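You operate a simulated robot arm through the tools that you are given. There is no shell and no other tool. Be economical: measure what you need, move in short steps, check, and stop when the job is done.

The job below is to be done with a simulated robot arm. You get a single attempt, and the scene is never put back.

Task
Ladle stock onto the flour and whisk a smooth sauce.
Fine: Lay the stock pot lid on the bare end of the counter. Three sauce ladles go from the stock pot into the small saucepan; stand the ladle back and seat the lid again. Whisk till no streak or lump shows and lay the whisk back. Pinch no finger; drop, topple, crush or chip nothing, tools too; spill no more than 8 ml at a pour or dip, 20 ml in all. Set down upright: sauce ladle.

The check looks at the end state, three seconds after you hand in, the way a careful person would. Anything else that was tipped, shoved, dropped, spilled or broken makes it a failure. A push-on lid holds only when it is set on centred and level and pressed home; a screw cap is set on level and turned clockwise until tight.

Robot
A 7-joint arm with a two-finger parallel gripper, fixed in place. Base frame: the origin is at the foot of the arm, x ahead of it, y to its left, z up; the work surface is at about z = 950. Lengths are in mm, angles in degrees, forces in N, time in s.
With the tool pointing down near the work surface it reaches from about 340 to 780 mm from the base axis. Its first joint turns from -166.0 to 166.0 degrees. Payload 3.91 kg.
Tool frame: the origin (TCP) lies between the finger pads and is the grasp point; the fingertips stand 30 mm ahead of it; z points along the fingers, y is the line along which they close. The gripper opens to 110 mm. The fingers are 20 mm wide and 10 mm thick; the gripper's body (48 by 112 mm) begins 55 mm behind the TCP.
Orientation is that of the tool frame in the base frame, as a unit quaternion [x, y, z, w]. With the fingers straight down and closing along the base's y, the tool's x points along the base's -x, its y along +y and its z along -z.

Tools
- The arm moves only by the tool nudge_tool. Its argument "series" is one flat list of numbers, 7 for each row, row after row: the shift along the tool's x, y, z in m, then the turn, a rotation vector about the tool's x, y, z in degrees, then the closure, from 0 (fully open) to 1 (shut). In form: [x, y, z, rx, ry, rz, gripper, x, y, z, rx, ry, rz, gripper, ...]. A call has 1 to 10 rows; each row is the pose to reach, as a shift and turn from the pose commanded when the call began, along the tool's axes at that moment. Each row takes 0.2 s and may step no farther than 50 mm and 8.6 degrees from the row before; otherwise, or with a gripper value out of range, the whole call is refused. Where a pose cannot be reached the arm comes as near as it can. A force on the tool above 40 N (or 10 N above the force at the start of the call, whichever is more), or a blocked arm, ends the call early, and 0.2 s more pass. The fingers move at their own pace (about 153 mm/s each) and stop on an object; they squeeze with about 43 N. The grip force told is the motor's: it shows also when the fingers shut on nothing. Time passes only in rows, and 0.2 s behind the last, so rows that repeat a pose let the fingers close. The reply holds the time, the measured pose of the TCP, the force on the tool along the base axes, the opening and the grip force, in the units named above and with some noise, with the torque about the TCP (base axes, N m) and any sound that the robot's microphone picked up.
- Cameras (640 x 400 px; columns grow to the right, rows downward): "scene" is fixed at [399.7, 651.1, 1715.5]; the picture's right is [-0.81, 0.59, 0.00], its down [0.53, 0.71, -0.46] and it looks along [-0.27, -0.37, -0.89] (base axes); focal length 266 px, centre (320, 200). "wrist" rides on the gripper at [77, 7, -114] in the tool frame; the picture's right is [-0.09, 1.00, 0.00], its down [-0.80, -0.07, -0.59] and it looks along [-0.59, -0.05, 0.80] (tool axes); focal length 270 px, centre (320, 200). There is no depth. A picture from a camera that has moved, and an enlarged one, comes with that camera's place and axes in the base frame and with its lens.
- capture(camera): a new picture of that camera. It takes no simulated time.
- raise_lower(by): slides the trunk up (or, below 0, down) by that many mm; the arm rides with it, the base frame stays. It gives what a move gives, with no picture.
- close_up(camera, box): a new picture of the part [left, top, right, bottom] of that camera's present view, enlarged. It takes no simulated time.
- job_done(): hands the job in; it is judged then, once.

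Work in short steps. Places have to be worked out from the pictures, the camera data and where the tool is seen: move nearer, look again, correct. Check each grasp and each placing, and mend what went wrong. You have 120 turns and 64 pictures in all, those below and enlarged ones among them. Open the gripper and draw the arm clear of the work before you hand the job in, unless the task says otherwise; then end with one line.

The tools are called by a JSON object that holds its "api" and its "payload". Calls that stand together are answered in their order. nudge_tool: Moves the arm, as the interface text tells. Its arguments: {"type":"object","properties":{"series":{"type":"array"}},"required":["series"]} The other tools are called the same way: raise_lower (by) slides the trunk up or down; capture (camera) takes a picture; close_up (camera, box) takes an enlarged picture of a part of a camera's view; job_done () hands the job in.

At the start:

```text
time: 0.0
position: [268.5, 311.5, 1386.2]
orientation: [0.0, 1.0, 0.0, 0.0]
contact_force: [0.0, -0.2, 0.2]
wrist_torque: [-0.01, 0.02, -0.02]
width: 109.9
finger_force: 0.1
trunk travel left (down, up): [-575.0, 35.0]
```

scene: 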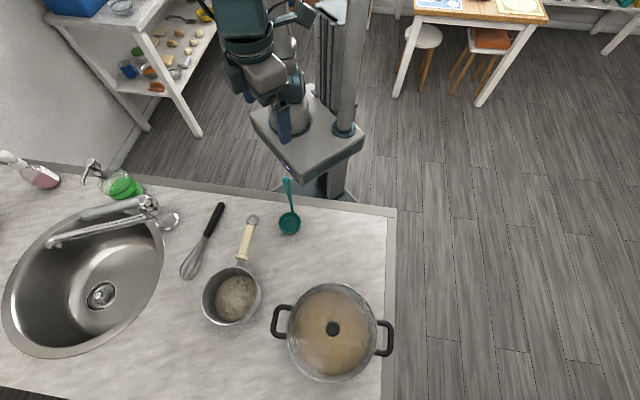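
wrist: 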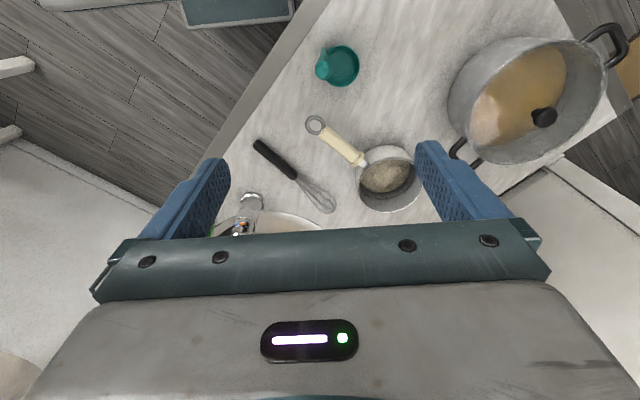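

The scene pictures put the lid knob near (367, 651, 1091), the ladle near (295, 358) with its handle up, the saucepan near (527, 444) and the whisk from (466, 184) to (606, 298). I'll turn the tool to face the pot and come above it for a closer look.

{"api": "nudge_tool", "payload": {"series": [-0.006, 0.0355, 0.0194, 0, 0, -8.5, 0, -0.012, 0.071, 0.0388, 0, 0, -17, 0, -0.018, 0.1065, 0.0582, 0, 0, -25.5, 0, -0.024, 0.142, 0.0776, 0, 0, -34, 0, -0.03, 0.1775, 0.097, 0, 0, -42.5, 0, -0.036, 0.213, 0.1164, 0, 0, -51, 0, -0.0415, 0.2485, 0.136, 0, 0, -59.5, 0]}}

{"api": "close_up", "payload": {"camera": "scene", "box": [160, 170, 400, 390]}}

{"api": "capture", "payload": {"camera": "wrist"}}

```text
time: 1.6
position: [310.1, 560.8, 1251.1]
orientation: [-0.497, 0.868, -0.001, -0.001]
contact_force: [0.2, 0.1, 0.6]
wrist_torque: [0.02, -0.01, 0.01]
width: 110.1
finger_force: 0.0
trunk travel left (down, up): [-575.0, 35.0]
```

```text
1.82 times, centred on (280, 280) of scene
camera zoom: at [399.7, 651.1, 1715.5], right [-0.81, 0.59, 0.0], down [0.53, 0.71, -0.46], along [-0.27, -0.37, -0.89], focal length 483 px, centre (393, 54)
```

zoom: 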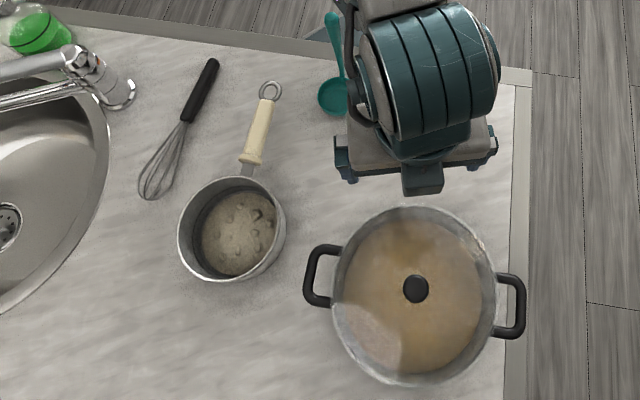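

```text
60 pictures are left
camera wrist: at [264.9, 497.1, 1365.3], right [-0.82, 0.58, 0.0], down [0.47, 0.66, 0.59], along [0.34, 0.48, -0.8], focal length 270 px, centre (320, 200)
```

wrist: 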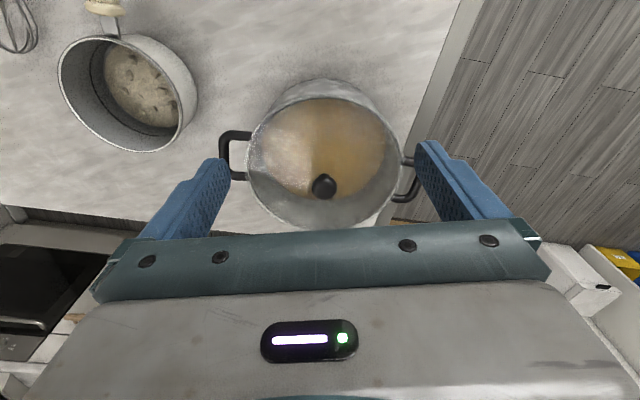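

The knob triangulates to about (370, 652, 1080). I'll move above it at z 1150 and look again.

{"api": "nudge_tool", "payload": {"series": [-0.0363, -0.0019, 0.033, 0, 0, 0, 0, -0.0726, -0.0037, 0.066, 0, 0, 0, 0, -0.1089, -0.0056, 0.1, 0, 0, 0, 0]}}

{"api": "capture", "payload": {"camera": "wrist"}}

```text
time: 2.4
position: [365.8, 631.4, 1144.3]
orientation: [-0.498, 0.867, -0.001, 0.0]
contact_force: [-0.7, 0.6, -0.4]
wrist_torque: [0.01, -0.01, -0.01]
width: 110.0
finger_force: 0.2
out of reach, approached as far as the arm can: row 3
trunk travel left (down, up): [-575.0, 35.0]
```

```text
59 pictures are left
camera wrist: at [319.2, 567.2, 1258.9], right [-0.81, 0.58, 0.0], down [0.47, 0.66, 0.59], along [0.35, 0.48, -0.8], focal length 270 px, centre (320, 200)
```

wrist: 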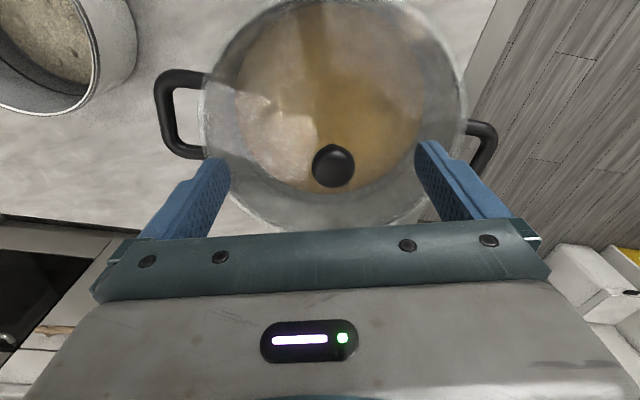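

The arm stopped at radius 730, so the shoulder height limits it here. I'll go up and out to (369, 652, 1280) to see whether it reaches farther, so I know which way to slide the trunk.

{"api": "nudge_tool", "payload": {"series": [0, 0, -0.045, 0, 0, 0, 0, 0, 0, -0.09, 0, 0, 0, 0, -0.01, 0.003, -0.13, 0, 0, 0, 0, -0.02, 0.003, -0.13, 0, 0, 0, 0]}}

```text
time: 3.4
position: [333.9, 597.3, 1253.0]
orientation: [-0.497, 0.868, 0.0, -0.001]
contact_force: [-0.1, 0.1, -0.5]
wrist_torque: [0.0, 0.02, 0.0]
width: 110.1
finger_force: 0.1
out of reach, approached as far as the arm can: row 1, 2, 3, 4
trunk travel left (down, up): [-575.0, 35.0]
```

Reach shrinks as the tool goes higher, so a higher trunk helps. I'll raise it by 35 and then tilt the tool outward about its y axis to gain more reach.

{"api": "raise_lower", "payload": {"by": 35}}

{"api": "nudge_tool", "payload": {"series": [0.02, 0, 0.01, 0, -5, 0, 0, 0.04, 0, 0.03, 0, -10, 0, 0, 0.04, 0, 0.05, 0, -15, 0, 0, 0.04, 0, 0.05, 0, -20, 0, 0]}}

```text
time: 4.2
position: [333.7, 597.4, 1287.2]
orientation: [-0.496, 0.868, -0.001, 0.001]
contact_force: [-0.6, 0.4, -0.7]
wrist_torque: [-0.04, -0.04, -0.05]
width: 109.9
finger_force: 0.0
trunk travel left (down, up): [-610.0, 0.0]
```

```text
time: 5.2
position: [312.3, 563.2, 1237.0]
orientation: [-0.489, 0.855, 0.086, 0.15]
contact_force: [-0.1, 0.6, -0.5]
wrist_torque: [0.02, 0.01, 0.02]
width: 109.9
finger_force: 0.1
trunk travel left (down, up): [-610.0, 0.0]
```

The tilt works and the commanded pose follows the pose actually reached. Next I'll move to a pre-grasp point 50 mm back from the knob along the tilted approach line and check it.

{"api": "nudge_tool", "payload": {"series": [-0.0155, -0.0013, 0.0435, 0, 0, 0, 0.3, -0.031, -0.0026, 0.087, 0, 0, 0, 0.4, -0.0464, -0.0039, 0.1307, 0, 0, 0, 0.4]}}

{"api": "capture", "payload": {"camera": "wrist"}}

{"api": "close_up", "payload": {"camera": "scene", "box": [250, 250, 410, 390]}}

```text
time: 6.0
position: [362.5, 638.7, 1129.6]
orientation: [-0.49, 0.854, 0.086, 0.15]
contact_force: [0.2, 0.9, -0.2]
wrist_torque: [-0.03, 0.01, 0.01]
width: 65.9
finger_force: 0.1
trunk travel left (down, up): [-610.0, 0.0]
```

```text
58 pictures are left
camera wrist: at [298.9, 546.1, 1210.2], right [-0.82, 0.58, 0.03], down [0.34, 0.44, 0.83], along [0.47, 0.69, -0.55], focal length 270 px, centre (320, 200)
```

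wrist: 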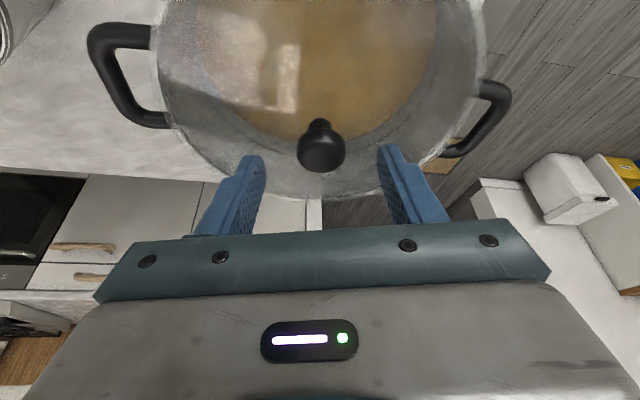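

```text
2.86 times, centred on (330, 320) of scene
camera zoom: at [399.7, 651.1, 1715.5], right [-0.81, 0.59, 0.0], down [0.53, 0.71, -0.46], along [-0.27, -0.37, -0.89], focal length 759 px, centre (291, -143)
```

zoom: 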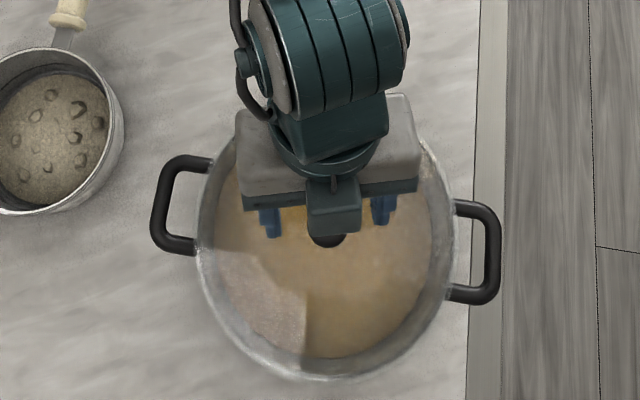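

The ball knob's centre is near (369, 652, 1087), its neck meets the lid at about z 1064, and it lies on the approach line. I'll advance 27 mm and close.

{"api": "nudge_tool", "payload": {"series": [0.0005, 0.001, 0.014, 0, 0, 0, 0.4, 0.0005, 0.001, 0.027, 0, 0, 0, 0.4, 0.0005, 0.001, 0.027, 0, 0, 0, 1, 0.0005, 0.001, 0.027, 0, 0, 0, 1, 0.0005, 0.001, 0.027, 0, 0, 0, 1]}}

{"api": "capture", "payload": {"camera": "wrist"}}

```text
time: 7.2
position: [365.2, 645.2, 1105.8]
orientation: [-0.49, 0.854, 0.087, 0.151]
contact_force: [0.0, 0.3, 1.9]
wrist_torque: [0.15, -0.1, 0.12]
width: 28.8
finger_force: 42.8
trunk travel left (down, up): [-610.0, 0.0]
```

```text
56 pictures are left
camera wrist: at [301.9, 551.8, 1186.8], right [-0.82, 0.58, 0.03], down [0.34, 0.44, 0.83], along [0.47, 0.69, -0.55], focal length 270 px, centre (320, 200)
```

wrist: 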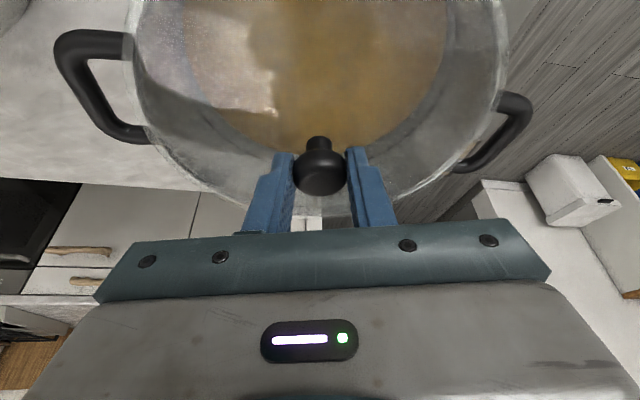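

The knob is gripped at 28.8 mm. I'll lift straight up slowly and check the force.

{"api": "nudge_tool", "payload": {"series": [-0.0017, 0, -0.0047, 0, 0, 0, 1, -0.0034, 0, -0.0094, 0, 0, 0, 1, -0.0068, 0, -0.0188, 0, 0, 0, 1, -0.0136, 0, -0.0376, 0, 0, 0, 1, -0.0204, 0, -0.0564, 0, 0, 0, 1]}}

{"api": "capture", "payload": {"camera": "wrist"}}

{"api": "capture", "payload": {"camera": "scene"}}

```text
time: 8.4
position: [364.6, 645.2, 1167.2]
orientation: [-0.488, 0.855, 0.085, 0.151]
contact_force: [-0.1, -0.4, -1.7]
wrist_torque: [-0.04, -0.03, -0.01]
width: 29.1
finger_force: 42.8
trunk travel left (down, up): [-610.0, 0.0]
```

```text
55 pictures are left
camera wrist: at [302.9, 551.5, 1247.5], right [-0.82, 0.58, 0.03], down [0.34, 0.44, 0.83], along [0.47, 0.69, -0.55], focal length 270 px, centre (320, 200)
```

wrist: 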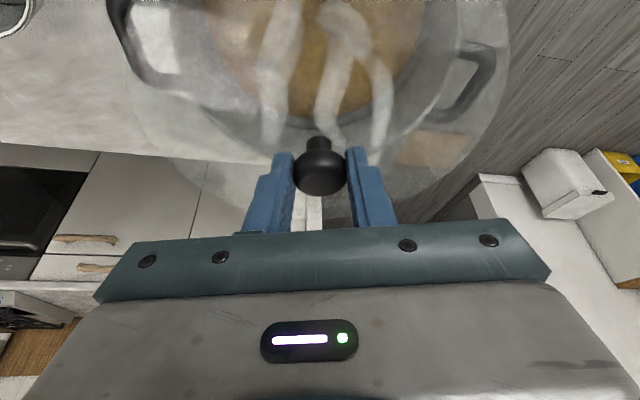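

```text
54 pictures are left
```

scene: 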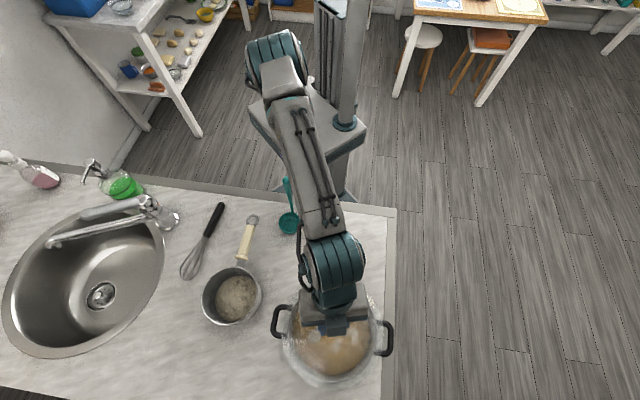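

The glass lid is up and level. By the counter edges I computed, a clear spot on the bare end is about (194, 497), so I'll carry the lid there at this height.

{"api": "nudge_tool", "payload": {"series": [0.02, 0.007, -0.0073, 0, 0, 0, 1, 0.05, 0.0173, -0.0181, 0, 0, 0, 1, 0.083, 0.0287, -0.0301, 0, 0, 0, 1, 0.116, 0.0401, -0.042, 0, 0, 0, 1, 0.15, 0.0519, -0.0543, 0, 0, 0, 1, 0.185, 0.064, -0.067, 0, 0, 0, 1, 0.209, 0.0723, -0.0757, 0, 0, 0, 1, 0.209, 0.0723, -0.0757, 0, 0, 0, 1]}}

{"api": "close_up", "payload": {"camera": "scene", "box": [200, 170, 410, 390]}}

```text
time: 10.2
position: [191.0, 489.6, 1164.9]
orientation: [-0.489, 0.855, 0.086, 0.151]
contact_force: [-0.3, -0.4, -1.4]
wrist_torque: [0.01, -0.03, -0.01]
width: 28.6
finger_force: 43.0
trunk travel left (down, up): [-610.0, 0.0]
```

```text
1.82 times, centred on (305, 280) of scene
camera zoom: at [399.7, 651.1, 1715.5], right [-0.81, 0.59, 0.0], down [0.53, 0.71, -0.46], along [-0.27, -0.37, -0.89], focal length 483 px, centre (347, 54)
```

zoom: 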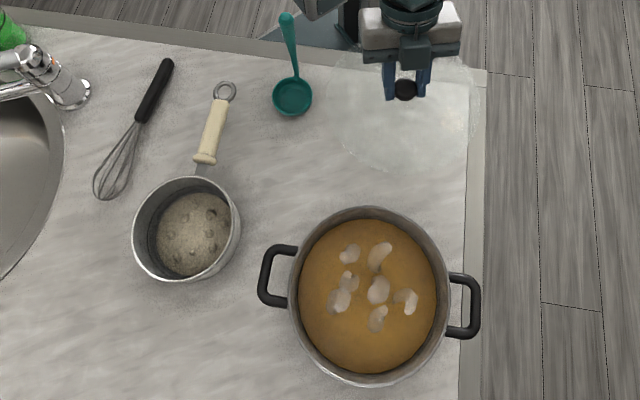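

The lid is over the bare spot, clear of the ladle and pot. I'll lower it to TCP z 1050, then go on in small steps.

{"api": "nudge_tool", "payload": {"series": [0.01, 0, 0.0277, 0, 0, 0, 1, 0.022, 0, 0.061, 0, 0, 0, 1, 0.0315, 0, 0.087, 0, 0, 0, 1, 0.0391, 0, 0.1081, 0, 0, 0, 1, 0.0391, 0, 0.1081, 0, 0, 0, 1]}}

{"api": "capture", "payload": {"camera": "wrist"}}

{"api": "close_up", "payload": {"camera": "scene", "box": [200, 170, 410, 390]}}

```text
time: 11.4
position: [191.4, 487.7, 1048.9]
orientation: [-0.488, 0.855, 0.085, 0.151]
contact_force: [-0.6, 0.8, -2.1]
wrist_torque: [-0.02, 0.0, 0.02]
width: 28.8
finger_force: 43.4
trunk travel left (down, up): [-610.0, 0.0]
```

```text
52 pictures are left
camera wrist: at [128.7, 394.7, 1129.9], right [-0.82, 0.58, 0.03], down [0.34, 0.44, 0.83], along [0.47, 0.69, -0.55], focal length 270 px, centre (320, 200)
```

wrist: 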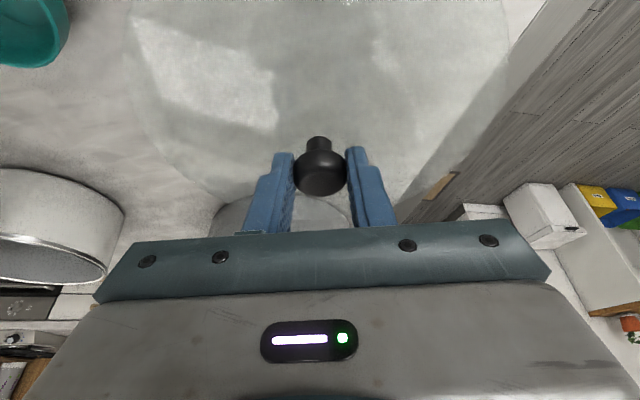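

```text
1.82 times, centred on (305, 280) of scene
camera zoom: at [399.7, 651.1, 1715.5], right [-0.81, 0.59, 0.0], down [0.53, 0.71, -0.46], along [-0.27, -0.37, -0.89], focal length 483 px, centre (347, 54)
```

zoom: 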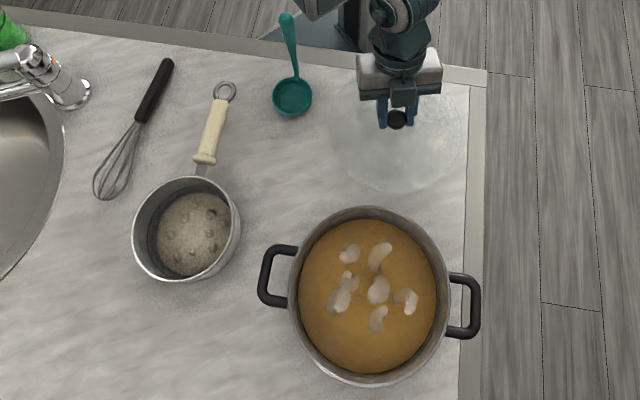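

The lid still hangs above the counter, centred near (197, 496). I'll lower it in small steps and watch the force.

{"api": "nudge_tool", "payload": {"series": [0.0017, 0, 0.0047, 0, 0, 0, 1, 0.0034, 0, 0.0094, 0, 0, 0, 1, 0.0051, 0, 0.0141, 0, 0, 0, 1, 0.0068, 0, 0.0188, 0, 0, 0, 1, 0.0068, 0, 0.0188, 0, 0, 0, 1]}}

{"api": "close_up", "payload": {"camera": "wrist", "box": [120, 0, 540, 240]}}

```text
time: 12.6
position: [190.9, 490.3, 1028.8]
orientation: [-0.489, 0.855, 0.086, 0.15]
contact_force: [-0.1, -1.2, -1.1]
wrist_torque: [-0.01, -0.02, 0.02]
width: 28.9
finger_force: 43.2
trunk travel left (down, up): [-610.0, 0.0]
```

```text
1.52 times, centred on (330, 120) of wrist
camera zoom: at [127.9, 396.6, 1110.4], right [-0.82, 0.58, 0.03], down [0.34, 0.44, 0.83], along [0.47, 0.69, -0.55], focal length 412 px, centre (305, 322)
```

zoom: 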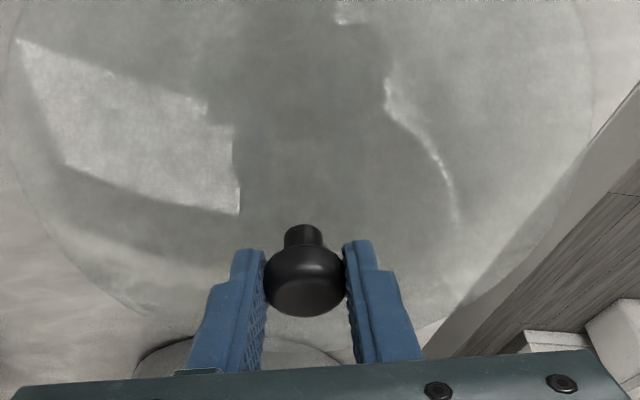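

No contact yet, so I'll keep lowering.

{"api": "nudge_tool", "payload": {"series": [0.0014, 0, 0.0038, 0, 0, 0, 1, 0.0027, 0, 0.0075, 0, 0, 0, 1, 0.0041, 0, 0.0113, 0, 0, 0, 1, 0.0054, 0, 0.015, 0, 0, 0, 1, 0.0054, 0, 0.015, 0, 0, 0, 1]}}

```text
time: 13.8
position: [190.4, 490.8, 1013.1]
orientation: [-0.49, 0.854, 0.087, 0.15]
contact_force: [0.2, 0.4, -2.0]
wrist_torque: [0.02, -0.03, 0.02]
width: 28.5
finger_force: 43.4
trunk travel left (down, up): [-610.0, 0.0]
```

{"api": "nudge_tool", "payload": {"series": [0.001, 0, 0.0028, 0, 0, 0, 1, 0.002, 0, 0.0056, 0, 0, 0, 1, 0.003, 0, 0.0084, 0, 0, 0, 1, 0.004, 0, 0.0112, 0, 0, 0, 1, 0.004, 0, 0.0112, 0, 0, 0, 1]}}

{"api": "close_up", "payload": {"camera": "scene", "box": [280, 190, 410, 280]}}

```text
time: 15.0
position: [189.9, 491.2, 1002.9]
orientation: [-0.489, 0.854, 0.089, 0.154]
contact_force: [1.0, -1.0, 31.0]
wrist_torque: [0.22, -0.2, 0.11]
width: 29.0
finger_force: 42.9
trunk travel left (down, up): [-610.0, 0.0]
```

```text
4.44 times, centred on (345, 235) of scene
camera zoom: at [399.7, 651.1, 1715.5], right [-0.81, 0.59, 0.0], down [0.53, 0.71, -0.46], along [-0.27, -0.37, -0.89], focal length 1180 px, centre (209, 44)
```

zoom: 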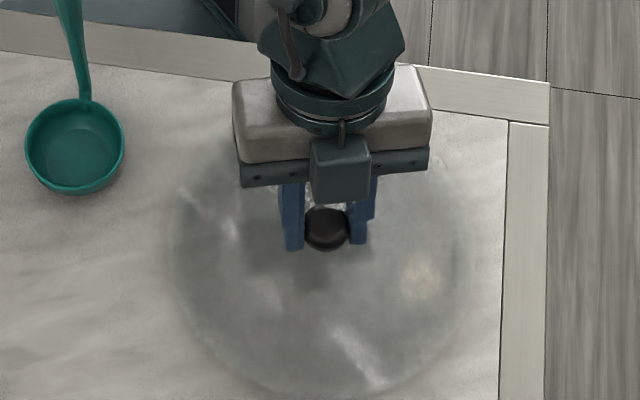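

The lid touched down at TCP z about 1004 and is pressing at 31 N. I'll ease up 3 mm, release, and back off along the tool axis.

{"api": "nudge_tool", "payload": {"series": [-0.0008, 0, -0.0024, 0, 0, 0, 1, -0.0008, 0, -0.0024, 0, 0, 0, 1]}}

{"api": "nudge_tool", "payload": {"series": [0, 0, 0, 0, 0, 0, 0.8, 0, 0, 0, 0, 0, 0, 0.6, 0, 0, 0, 0, 0, 0, 0.5, 0, 0, -0.02, 0, 0, 0, 0.5, 0, 0, -0.05, 0, 0, 0, 0.5, 0, 0, -0.09, 0, 0, 0, 0.5, 0, 0, -0.13, 0, 0, 0, 0.3]}}

{"api": "close_up", "payload": {"camera": "scene", "box": [200, 170, 410, 390]}}

```text
time: 15.6
position: [190.1, 490.3, 1003.8]
orientation: [-0.489, 0.855, 0.086, 0.151]
contact_force: [0.2, 5.4, 12.4]
wrist_torque: [1.22, -0.6, 0.1]
width: 28.4
finger_force: 43.1
trunk travel left (down, up): [-610.0, 0.0]
```

```text
time: 17.2
position: [166.8, 451.3, 1127.9]
orientation: [-0.49, 0.854, 0.087, 0.151]
contact_force: [-0.3, 0.8, 0.1]
wrist_torque: [0.04, 0.01, -0.01]
width: 77.0
finger_force: 0.1
trunk travel left (down, up): [-610.0, 0.0]
```

```text
1.82 times, centred on (305, 280) of scene
camera zoom: at [399.7, 651.1, 1715.5], right [-0.81, 0.59, 0.0], down [0.53, 0.71, -0.46], along [-0.27, -0.37, -0.89], focal length 483 px, centre (347, 54)
```

zoom: 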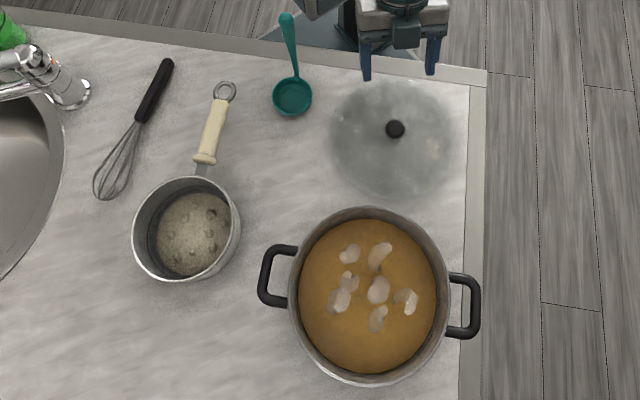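

The lid is down and level on the bare end. I plan to grip the ladle from the side, with the tool yawed about 90° from the bowl's offset, so a later upward tilt pours over a clean lip. First I'll raise the tool and straighten it.

{"api": "nudge_tool", "payload": {"series": [-0.013, 0, -0.035, 0, 7, 0, 0.3, -0.026, 0, -0.07, 0, 14, 0, 0.3, -0.037, 0, -0.103, 0, 20, 0, 0.3]}}

```text
time: 18.0
position: [167.7, 451.8, 1238.9]
orientation: [-0.497, 0.867, -0.001, -0.001]
contact_force: [-0.2, 0.0, -1.1]
wrist_torque: [0.01, -0.01, 0.01]
width: 76.8
finger_force: 0.2
trunk travel left (down, up): [-610.0, 0.0]
```

{"api": "nudge_tool", "payload": {"series": [0.0072, -0.0138, -0.0011, 0, 0, 8.5, 0.3, 0.0145, -0.0275, -0.0022, 0, 0, 17, 0.3, 0.0217, -0.0412, -0.0033, 0, 0, 25.5, 0.3, 0.0289, -0.055, -0.0044, 0, 0, 34, 0.3, 0.0361, -0.0688, -0.0055, 0, 0, 42.5, 0.3, 0.0434, -0.0825, -0.0066, 0, 0, 51, 0.3, 0.0506, -0.0963, -0.0077, 0, 0, 59.5, 0.3, 0.0578, -0.11, -0.0088, 0, 0, 68, 0.3, 0.065, -0.1238, -0.01, 0, 0, 76.5, 0.3, 0.0723, -0.1375, -0.011, 0, 0, 85, 0.3]}}

{"api": "capture", "payload": {"camera": "wrist"}}

{"api": "close_up", "payload": {"camera": "scene", "box": [200, 170, 410, 390]}}

```text
time: 20.2
position: [248.7, 318.5, 1247.0]
orientation: [0.221, 0.975, 0.0, 0.0]
contact_force: [-0.5, -0.1, 0.0]
wrist_torque: [0.02, 0.05, 0.02]
width: 76.9
finger_force: 0.0
trunk travel left (down, up): [-610.0, 0.0]
```

```text
47 pictures are left
camera wrist: at [182.5, 356.7, 1361.9], right [0.51, 0.86, 0.0], down [0.69, -0.41, 0.59], along [0.51, -0.3, -0.8], focal length 270 px, centre (320, 200)
```

wrist: 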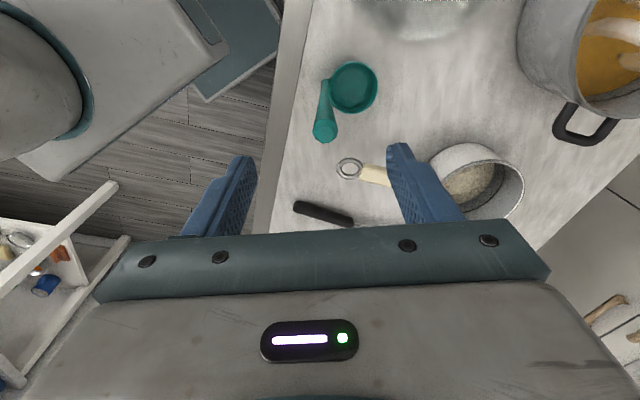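

```text
1.82 times, centred on (305, 280) of scene
camera zoom: at [399.7, 651.1, 1715.5], right [-0.81, 0.59, 0.0], down [0.53, 0.71, -0.46], along [-0.27, -0.37, -0.89], focal length 483 px, centre (347, 54)
```

zoom: 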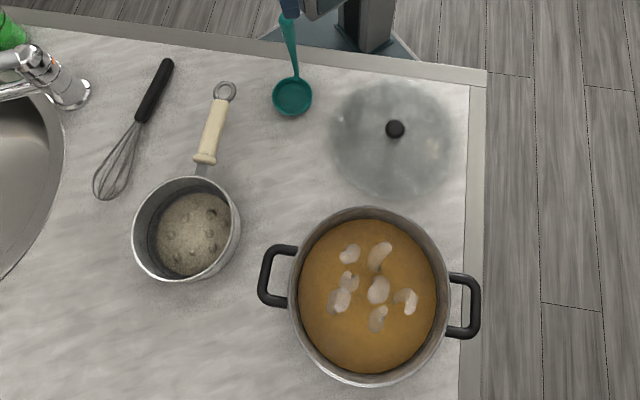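

The ladle's handle is vertical at about (260, 318), with its top near z 1146. The bowl centre is at (292, 348), so its offset points at about 43°. I'll finish the yaw, centre over the handle at z 1190 and check.

{"api": "nudge_tool", "payload": {"series": [-0.0033, 0.0014, 0.019, 0, 0, 7.2, 0.3, -0.0066, 0.0028, 0.038, 0, 0, 14.4, 0.3, -0.01, 0.0042, 0.057, 0, 0, 21.5, 0.3]}}

{"api": "capture", "payload": {"camera": "wrist"}}

{"api": "close_up", "payload": {"camera": "scene", "box": [240, 150, 340, 240]}}

```text
time: 21.0
position: [259.0, 318.2, 1190.2]
orientation: [0.4, 0.917, 0.0, -0.001]
contact_force: [-0.3, -0.3, -0.6]
wrist_torque: [-0.01, -0.01, 0.0]
width: 76.9
finger_force: 0.1
trunk travel left (down, up): [-610.0, 0.0]
```

```text
45 pictures are left
camera wrist: at [212.4, 378.7, 1304.6], right [0.79, 0.61, 0.0], down [0.49, -0.63, 0.59], along [0.36, -0.47, -0.8], focal length 270 px, centre (320, 200)
```

wrist: 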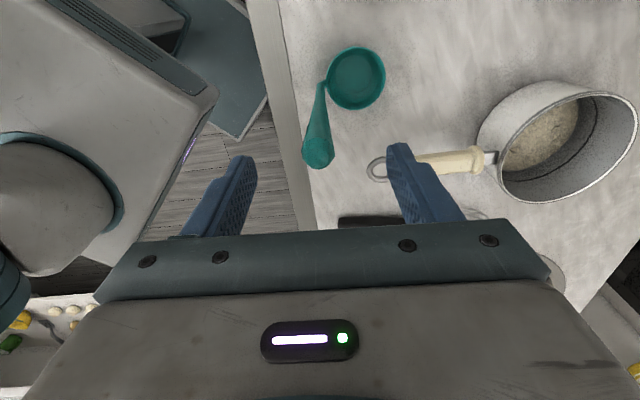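

```text
4.44 times, centred on (290, 195) of scene
camera zoom: at [399.7, 651.1, 1715.5], right [-0.81, 0.59, 0.0], down [0.53, 0.71, -0.46], along [-0.27, -0.37, -0.89], focal length 1180 px, centre (453, 222)
```

zoom: 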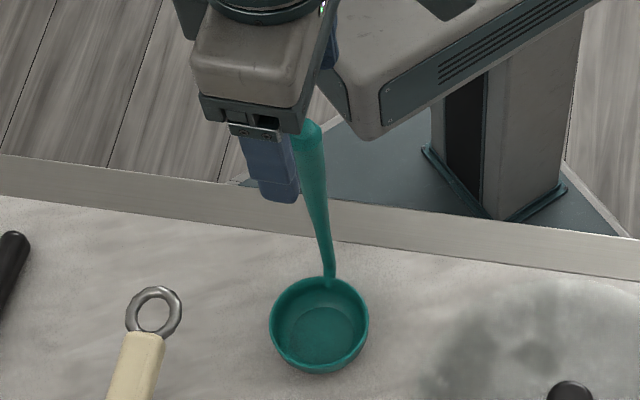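

The handle is centred between the open fingers. I'll go down to z 1112 and close.

{"api": "nudge_tool", "payload": {"series": [-0.0012, -0.0006, 0.03, 0, 0, 0, 0.3, -0.0012, -0.0006, 0.06, 0, 0, 0, 0.3, -0.0012, -0.0006, 0.078, 0, 0, 0, 0.3, -0.0012, -0.0006, 0.078, 0, 0, 0, 0.6, -0.0012, -0.0006, 0.078, 0, 0, 0, 0.8, -0.0012, -0.0006, 0.078, 0, 0, 0, 1, -0.0012, -0.0006, 0.078, 0, 0, 0, 1, -0.0012, -0.0006, 0.078, 0, 0, 0, 1]}}

{"api": "capture", "payload": {"camera": "wrist"}}

```text
time: 22.8
position: [261.5, 317.7, 1113.7]
orientation: [0.399, 0.917, 0.0, 0.0]
contact_force: [1.2, 0.1, -0.4]
wrist_torque: [0.02, 0.0, 0.02]
width: 21.5
finger_force: 43.1
trunk travel left (down, up): [-610.0, 0.0]
```

```text
43 pictures are left
camera wrist: at [213.3, 377.7, 1227.7], right [0.79, 0.62, 0.0], down [0.49, -0.63, 0.59], along [0.37, -0.47, -0.8], focal length 270 px, centre (320, 200)
```

wrist: 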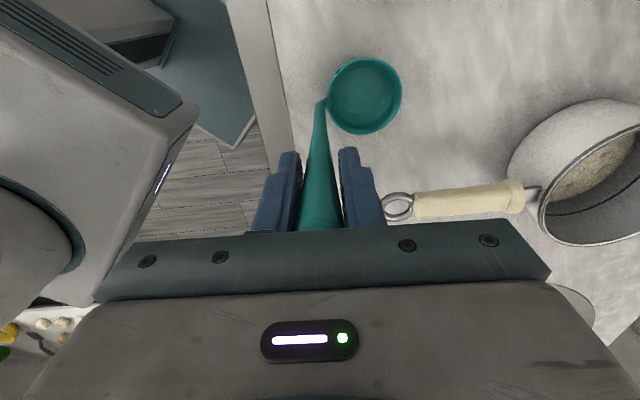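

The ladle is gripped at 21.5 mm, so the bowl bottom sits about 164 mm below the TCP. Its home pose is TCP (261.5, 317.7, 1113.7) with the tool x axis yawed to −47°. I'll lift it 130 mm straight up.

{"api": "nudge_tool", "payload": {"series": [0, 0, -0.01, 0, 0, 0, 1, 0, 0, -0.03, 0, 0, 0, 1, 0, 0, -0.06, 0, 0, 0, 1, 0, 0, -0.095, 0, 0, 0, 1, 0, 0, -0.13, 0, 0, 0, 1]}}

{"api": "nudge_tool", "payload": {"series": [0.018, 0.031, 0, 0, 0, -2.1, 1, 0.037, 0.062, 0, 0, 0, -4.2, 1, 0.056, 0.093, 0, 0, 0, -6.4, 1, 0.076, 0.126, 0, 0, 0, -8.5, 1, 0.096, 0.16, 0, 0, 0, -10.6, 1, 0.117, 0.195, 0, 0, 0, -12.8, 1, 0.138, 0.23, 0, 0, 0, -15, 1, 0.156, 0.2597, 0, 0, 0, -17, 1, 0.156, 0.2597, 0, 0, 0, -17, 1]}}

{"api": "capture", "payload": {"camera": "wrist"}}

{"api": "close_up", "payload": {"camera": "scene", "box": [220, 190, 410, 390]}}

```text
time: 24.0
position: [262.4, 317.0, 1242.5]
orientation: [0.399, 0.917, 0.0, 0.0]
contact_force: [-0.6, -0.4, -1.0]
wrist_torque: [-0.01, 0.04, -0.01]
width: 21.3
finger_force: 43.2
trunk travel left (down, up): [-610.0, 0.0]
```

```text
time: 26.0
position: [343.3, 607.9, 1245.5]
orientation: [0.258, 0.966, 0.001, 0.0]
contact_force: [0.2, -0.3, 0.0]
wrist_torque: [0.04, 0.01, 0.02]
width: 21.4
finger_force: 43.3
trunk travel left (down, up): [-610.0, 0.0]
```

```text
42 pictures are left
camera wrist: at [279.7, 650.5, 1360.3], right [0.57, 0.82, 0.0], down [0.66, -0.46, 0.59], along [0.49, -0.34, -0.8], focal length 270 px, centre (320, 200)
```

wrist: 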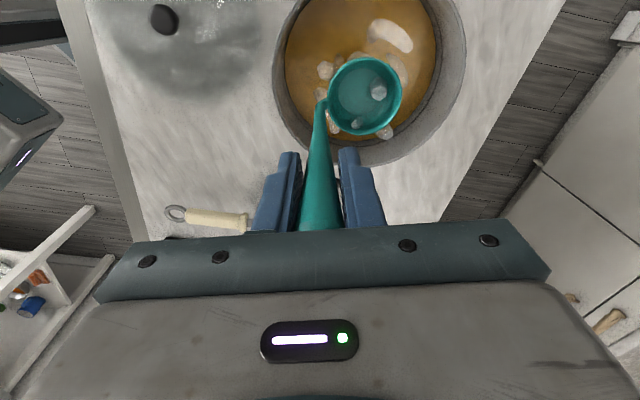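

```text
2.00 times, centred on (315, 290) of scene
camera zoom: at [399.7, 651.1, 1715.5], right [-0.81, 0.59, 0.0], down [0.53, 0.71, -0.46], along [-0.27, -0.37, -0.89], focal length 531 px, centre (330, 20)
```

zoom: 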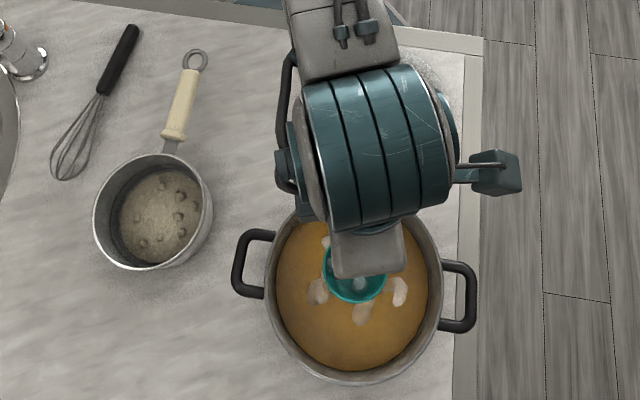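

The bowl hangs over the middle of the pot at about (365, 645), and the white shapes are steam. I'll dip straight down to TCP z 1140 first, then check how the bowl rim sits against the surface.

{"api": "nudge_tool", "payload": {"series": [0, 0, 0.02, 0, 0, 0, 1, 0, 0, 0.04, 0, 0, 0, 1, 0, 0, 0.055, 0, 0, 0, 1, 0, 0, 0.067, 0, 0, 0, 1, 0, 0, 0.077, 0, 0, 0, 1, 0, 0, 0.085, 0, 0, 0, 1, 0, 0, 0.092, 0, 0, 0, 1, 0, 0, 0.098, 0, 0, 0, 1, 0, 0, 0.104, 0, 0, 0, 1]}}

{"api": "close_up", "payload": {"camera": "wrist", "box": [230, 0, 510, 200]}}

```text
time: 28.0
position: [345.1, 607.6, 1137.0]
orientation: [0.258, 0.966, -0.001, 0.0]
contact_force: [-0.6, 0.0, -0.4]
wrist_torque: [-0.02, 0.03, -0.01]
width: 21.3
finger_force: 42.7
trunk travel left (down, up): [-610.0, 0.0]
```

```text
2.00 times, centred on (370, 100) of wrist
camera zoom: at [280.8, 652.0, 1251.8], right [0.57, 0.82, 0.0], down [0.66, -0.46, 0.59], along [0.49, -0.34, -0.8], focal length 541 px, centre (220, 400)
```

zoom: 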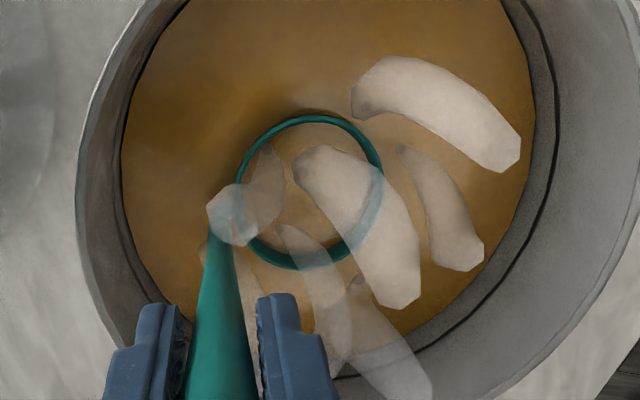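

The bowl has flooded, with its rim right at the surface. I'll dip 10 mm deeper to fill it, pause, then lift slowly to just above the surface and let it drain there.

{"api": "nudge_tool", "payload": {"series": [0, 0, 0.005, 0, 0, 0, 1, 0, 0, 0.01, 0, 0, 0, 1, 0, 0, 0.01, 0, 0, 0, 1, 0, 0, 0.005, 0, 0, 0, 1, 0, 0, -0.002, 0, 0, 0, 1, 0, 0, -0.009, 0, 0, 0, 1, 0, 0, -0.018, 0, 0, 0, 1, 0, 0, -0.028, 0, 0, 0, 1, 0, 0, -0.04, 0, 0, 0, 1, 0, 0, -0.05, 0, 0, 0, 1]}}

{"api": "close_up", "payload": {"camera": "wrist", "box": [230, 0, 510, 200]}}

```text
time: 30.2
position: [344.2, 609.0, 1188.8]
orientation: [0.258, 0.966, 0.0, 0.0]
contact_force: [0.6, 0.9, -0.7]
wrist_torque: [-0.05, -0.01, 0.0]
width: 21.5
finger_force: 42.6
trunk travel left (down, up): [-610.0, 0.0]
```

```text
2.00 times, centred on (370, 100) of wrist
camera zoom: at [280.9, 652.2, 1302.4], right [0.57, 0.82, 0.0], down [0.66, -0.46, 0.59], along [0.49, -0.34, -0.8], focal length 541 px, centre (220, 400)
```

zoom: 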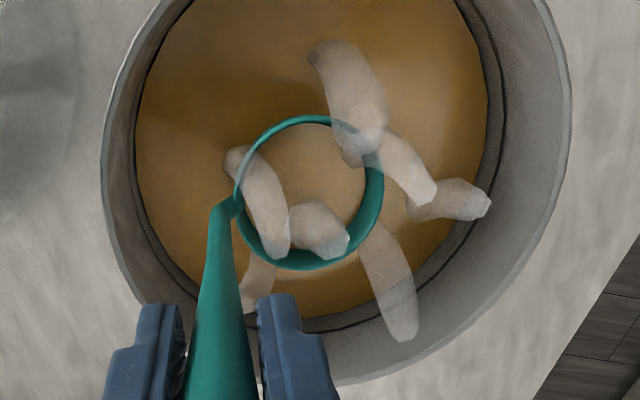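

The bowl is full to just under its lip. By my estimate the saucepan rim centre is (524, 449, 1024) with a radius of about 72. I'll raise to clear the pot, then move half-way over smoothly while turning.

{"api": "nudge_tool", "payload": {"series": [0, 0, -0.005, 0, 0, 0, 1, 0, 0, -0.014, 0, 0, 0, 1, 0, 0, -0.026, 0, 0, 0, 1, 0, 0, -0.038, 0, 0, 0, 1, 0, 0, -0.047, 0, 0, 0, 1, 0, 0, -0.052, 0, 0, 0, 1, 0, 0, -0.052, 0, 0, 0, 1]}}

{"api": "nudge_tool", "payload": {"series": [-0.0055, -0.0012, 0, 0, 0, -1.4, 1, -0.0164, -0.0037, 0, 0, 0, -4.2, 1, -0.0328, -0.0074, 0, 0, 0, -8.5, 1, -0.0492, -0.0111, 0, 0, 0, -12.7, 1, -0.0684, -0.0154, 0, 0, 0, -17.6, 1, -0.0875, -0.0197, 0, 0, 0, -22.6, 1, -0.1039, -0.0234, 0, 0, 0, -26.8, 1, -0.1203, -0.0271, 0, 0, 0, -31, 1, -0.1312, -0.0295, 0, 0, 0, -33.9, 1, -0.1367, -0.0308, 0, 0, 0, -35.3, 1]}}

{"api": "capture", "payload": {"camera": "wrist"}}

```text
time: 31.8
position: [344.5, 609.1, 1240.2]
orientation: [0.257, 0.966, 0.0, 0.001]
contact_force: [-0.5, -0.6, -0.6]
wrist_torque: [0.01, 0.03, 0.04]
width: 20.9
finger_force: 42.8
trunk travel left (down, up): [-610.0, 0.0]
```

```text
time: 34.0
position: [446.8, 513.6, 1240.2]
orientation: [-0.047, 0.999, 0.0, 0.0]
contact_force: [-0.7, -1.0, -0.5]
wrist_torque: [-0.03, 0.02, 0.0]
width: 21.0
finger_force: 42.8
trunk travel left (down, up): [-610.0, 0.0]
```

```text
38 pictures are left
camera wrist: at [370.1, 512.3, 1355.2], right [-0.01, 1.0, 0.0], down [0.8, 0.01, 0.59], along [0.59, 0.0, -0.8], focal length 270 px, centre (320, 200)
```

wrist: 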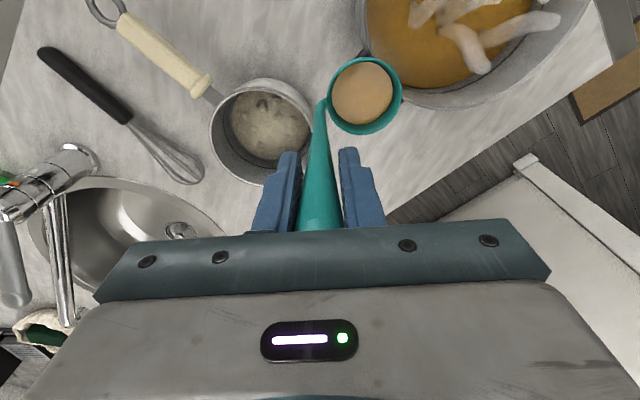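

The ladle is travelling well and is nearly full. I want the saucepan rim's position more exactly before the pour.

{"api": "close_up", "payload": {"camera": "wrist", "box": [180, 50, 340, 200]}}

{"api": "close_up", "payload": {"camera": "scene", "box": [180, 230, 290, 340]}}

```text
2.67 times, centred on (260, 125) of wrist
camera zoom: at [370.1, 512.3, 1355.2], right [-0.01, 1.0, 0.0], down [0.8, 0.01, 0.59], along [0.59, 0.0, -0.8], focal length 721 px, centre (480, 400)
```

zoom: 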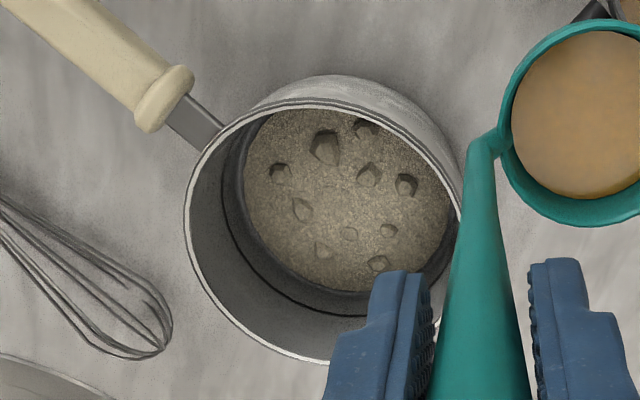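

```text
3.64 times, centred on (235, 285) of scene
camera zoom: at [399.7, 651.1, 1715.5], right [-0.81, 0.59, 0.0], down [0.53, 0.71, -0.46], along [-0.27, -0.37, -0.89], focal length 966 px, centre (629, -109)
```

zoom: 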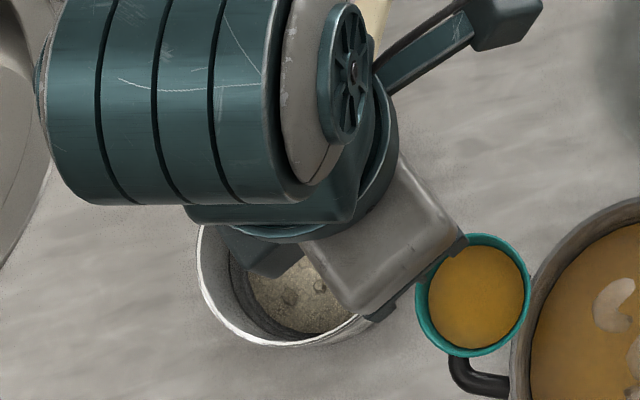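

I corrected for the slant of the ellipses and put the saucepan rim centre at about (522, 437, 1020), radius about 70. I'll finish the move so the bowl is over it with the tool facing radially.

{"api": "nudge_tool", "payload": {"series": [-0.0039, -0.0044, 0, 0, 0, -1.4, 1, -0.0118, -0.0132, 0, 0, 0, -4.2, 1, -0.0236, -0.0265, 0, 0, 0, -8.3, 1, -0.0363, -0.0408, 0, 0, 0, -12.8, 1, -0.0491, -0.0552, 0, 0, 0, -17.3, 1, -0.0619, -0.0695, 0, 0, 0, -21.8, 1, -0.0746, -0.0838, 0, 0, 0, -26.3, 1, -0.0864, -0.0971, 0, 0, 0, -30.4, 1, -0.0943, -0.1059, 0, 0, 0, -33.2, 1, -0.0982, -0.1103, 0, 0, 0, -34.6, 1]}}

{"api": "capture", "payload": {"camera": "wrist"}}

```text
time: 36.2
position: [556.1, 413.2, 1240.1]
orientation: [-0.342, 0.94, 0.001, 0.0]
contact_force: [0.0, -0.3, -1.0]
wrist_torque: [0.0, -0.01, 0.0]
width: 21.4
finger_force: 42.6
trunk travel left (down, up): [-610.0, 0.0]
```

```text
35 pictures are left
camera wrist: at [493.2, 367.4, 1354.8], right [-0.57, 0.82, 0.0], down [0.66, 0.46, 0.59], along [0.49, 0.34, -0.8], focal length 270 px, centre (320, 200)
```

wrist: 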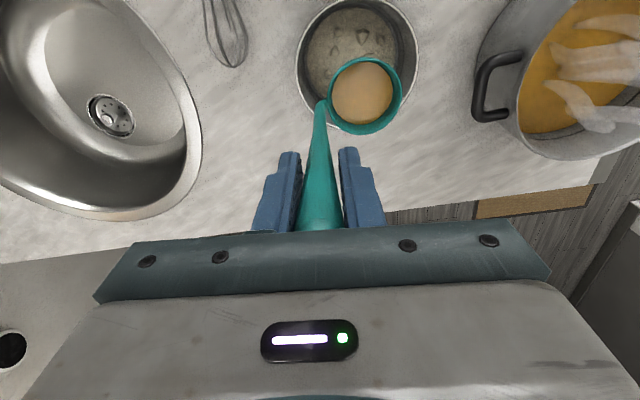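

The bowl centre is about 6 mm beyond the saucepan's centre, as planned. I'll start the pour, tilting about the bowl to 40°, at about 4° per row.

{"api": "nudge_tool", "payload": {"series": [0.0065, 0, 0.0003, 0, -4, 0, 1, 0.013, 0, 0.0013, 0, -8, 0, 1, 0.0205, 0, 0.0029, 0, -12, 0, 1, 0.0284, 0, 0.0051, 0, -16, 0, 1, 0.0371, 0, 0.008, 0, -20, 0, 1, 0.0457, 0, 0.0114, 0, -24, 0, 1, 0.054, 0, 0.0155, 0, -28, 0, 1, 0.0619, 0, 0.0201, 0, -32, 0, 1, 0.0696, 0, 0.0252, 0, -36, 0, 1, 0.0768, 0, 0.0309, 0, -40, 0, 1]}}

{"api": "close_up", "payload": {"camera": "scene", "box": [160, 200, 320, 340]}}

```text
time: 38.4
position: [497.0, 363.1, 1208.8]
orientation: [-0.322, 0.883, 0.118, 0.322]
contact_force: [0.5, -0.6, -1.2]
wrist_torque: [-0.05, 0.06, -0.01]
width: 21.1
finger_force: 43.0
trunk travel left (down, up): [-610.0, 0.0]
```

```text
2.86 times, centred on (240, 270) of scene
camera zoom: at [399.7, 651.1, 1715.5], right [-0.81, 0.59, 0.0], down [0.53, 0.71, -0.46], along [-0.27, -0.37, -0.89], focal length 759 px, centre (549, 0)
```

zoom: 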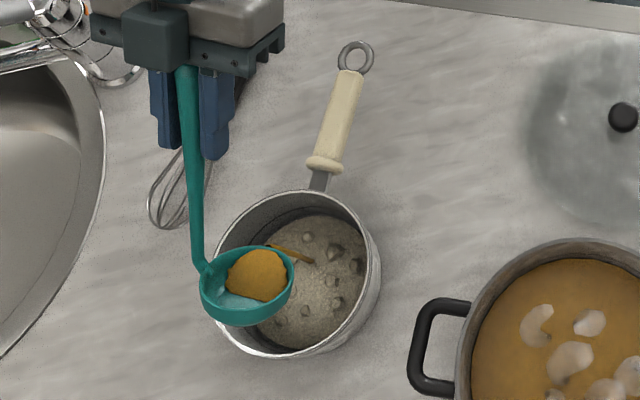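

The stock is streaming into the pan. I'll keep tilting to 80°.

{"api": "nudge_tool", "payload": {"series": [0.0092, 0, 0.0003, 0, -4, 0, 1, 0.0184, 0, 0.0013, 0, -8, 0, 1, 0.0274, 0, 0.0029, 0, -12, 0, 1, 0.0364, 0, 0.0051, 0, -16, 0, 1, 0.0451, 0, 0.008, 0, -20, 0, 1, 0.0537, 0, 0.0114, 0, -24, 0, 1, 0.062, 0, 0.0155, 0, -28, 0, 1, 0.0699, 0, 0.0201, 0, -32, 0, 1, 0.0776, 0, 0.0252, 0, -36, 0, 1, 0.0848, 0, 0.0309, 0, -40, 0, 1]}}

{"api": "close_up", "payload": {"camera": "scene", "box": [160, 200, 320, 340]}}

```text
time: 40.6
position: [462.4, 334.0, 1130.6]
orientation: [-0.262, 0.72, 0.22, 0.605]
contact_force: [0.0, 0.3, -0.7]
wrist_torque: [-0.1, 0.08, -0.02]
width: 21.1
finger_force: 43.5
trunk travel left (down, up): [-610.0, 0.0]
```

```text
2.86 times, centred on (240, 270) of scene
camera zoom: at [399.7, 651.1, 1715.5], right [-0.81, 0.59, 0.0], down [0.53, 0.71, -0.46], along [-0.27, -0.37, -0.89], focal length 759 px, centre (549, 0)
```

zoom: 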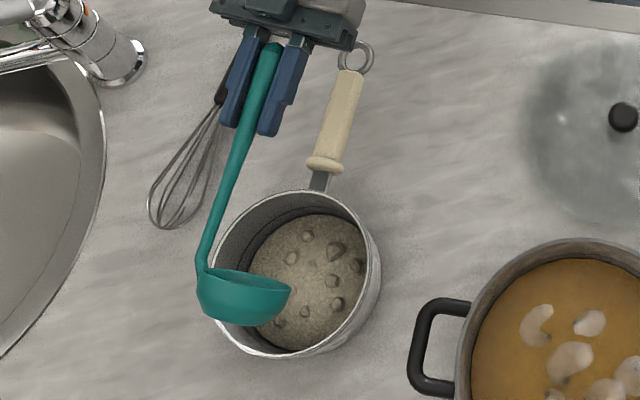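

Most of it has run out. I'll tilt to 100° to drain the bowl, hold, and look at it.

{"api": "nudge_tool", "payload": {"series": [0.0092, 0, 0.0003, 0, -4, 0, 1, 0.0184, 0, 0.0013, 0, -8, 0, 1, 0.0274, 0, 0.0029, 0, -12, 0, 1, 0.0364, 0, 0.0051, 0, -16, 0, 1, 0.0451, 0, 0.008, 0, -20, 0, 1, 0.0451, 0, 0.008, 0, -20, 0, 1, 0.0451, 0, 0.008, 0, -20, 0, 1, 0.0451, 0, 0.008, 0, -20, 0, 1]}}

{"api": "close_up", "payload": {"camera": "scene", "box": [160, 200, 320, 340]}}

```text
time: 42.4
position: [461.8, 335.3, 1085.5]
orientation: [-0.22, 0.604, 0.262, 0.72]
contact_force: [-0.9, 1.0, -0.5]
wrist_torque: [-0.1, 0.05, -0.03]
width: 21.2
finger_force: 43.9
trunk travel left (down, up): [-610.0, 0.0]
```

```text
2.86 times, centred on (240, 270) of scene
camera zoom: at [399.7, 651.1, 1715.5], right [-0.81, 0.59, 0.0], down [0.53, 0.71, -0.46], along [-0.27, -0.37, -0.89], focal length 759 px, centre (549, 0)
```

zoom: 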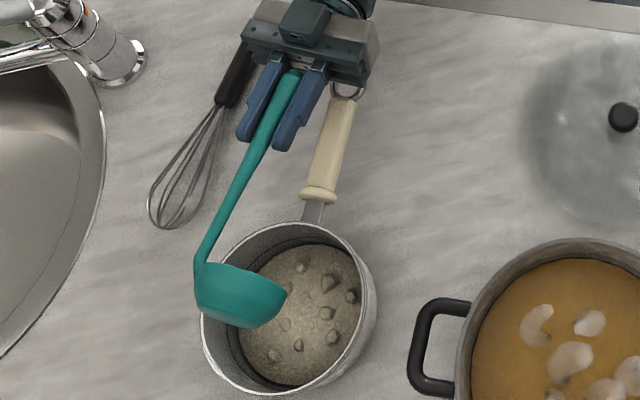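

The saucepan has moved about 28 mm outward. At the end of the tilt the wrist camera, which hangs below the gripper, must have nudged the handle's ring. I'll lift straight up off it and look.

{"api": "nudge_tool", "payload": {"series": [-0.0197, 0, 0.0035, 0, 0, 0, 1, -0.0394, 0, 0.007, 0, 0, 0, 1, -0.069, 0, 0.0122, 0, 0, 0, 1]}}

{"api": "capture", "payload": {"camera": "scene"}}

{"api": "capture", "payload": {"camera": "wrist"}}

```text
time: 43.2
position: [461.5, 334.3, 1153.7]
orientation: [-0.219, 0.604, 0.261, 0.72]
contact_force: [-0.1, 0.8, -0.2]
wrist_torque: [-0.06, 0.05, 0.0]
width: 21.3
finger_force: 42.9
trunk travel left (down, up): [-610.0, 0.0]
```

```text
31 pictures are left
```

scene: 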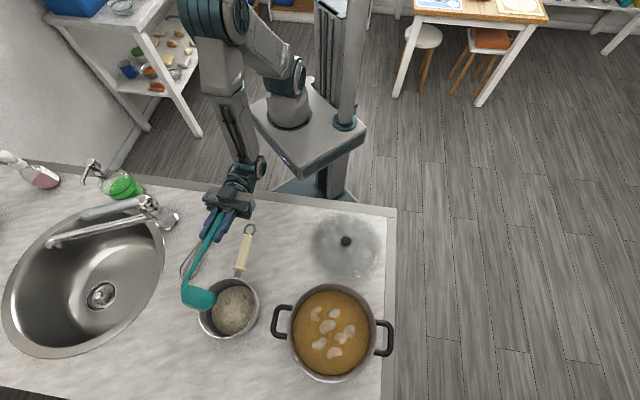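

```text
30 pictures are left
camera wrist: at [380.3, 273.9, 1059.3], right [-0.65, 0.75, 0.09], down [-0.51, -0.52, 0.69], along [0.56, 0.4, 0.72], focal length 270 px, centre (320, 200)
```

wrist: 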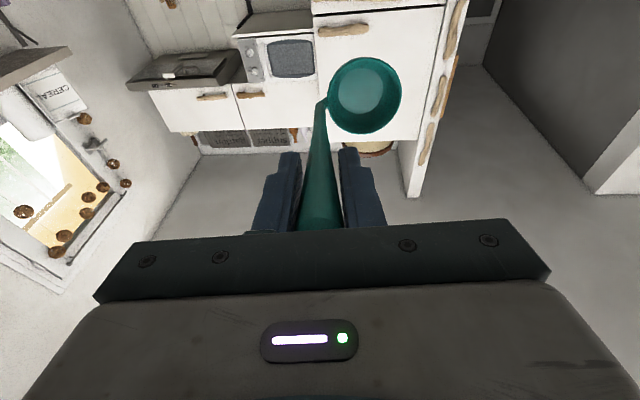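

The ladle is empty and nothing shows spilled. The pan sits about 28 mm outward of where it started, and I'll pull it back by its handle once the ladling is done. Now I'll raise and untilt the ladle in place.

{"api": "nudge_tool", "payload": {"series": [-0.0296, 0, 0.0052, 0, 8.5, 0, 1, -0.0591, 0, 0.0104, 0, 17, 0, 1, -0.0887, 0, 0.0157, 0, 25.5, 0, 1, -0.0887, 0, 0.0157, 0, 34, 0, 1, -0.0887, 0, 0.0157, 0, 42.5, 0, 1, -0.0887, 0, 0.0157, 0, 51, 0, 1, -0.0887, 0, 0.0157, 0, 59.5, 0, 1, -0.0887, 0, 0.0157, 0, 68, 0, 1, -0.0887, 0, 0.0157, 0, 76.5, 0, 1, -0.0887, 0, 0.0157, 0, 85, 0, 1]}}

{"api": "nudge_tool", "payload": {"series": [0, 0, 0, 0, 7.5, 0, 1, 0, 0, 0, 0, 15, 0, 1]}}

```text
time: 45.4
position: [463.5, 335.8, 1244.8]
orientation: [-0.338, 0.932, 0.045, 0.122]
contact_force: [-0.4, 0.7, -1.2]
wrist_torque: [-0.05, 0.01, 0.0]
width: 21.2
finger_force: 43.0
trunk travel left (down, up): [-610.0, 0.0]
```

```text
time: 46.0
position: [462.2, 335.9, 1243.7]
orientation: [-0.341, 0.94, 0.0, -0.001]
contact_force: [0.4, 0.2, -1.4]
wrist_torque: [-0.03, -0.02, -0.01]
width: 21.1
finger_force: 43.0
trunk travel left (down, up): [-610.0, 0.0]
```

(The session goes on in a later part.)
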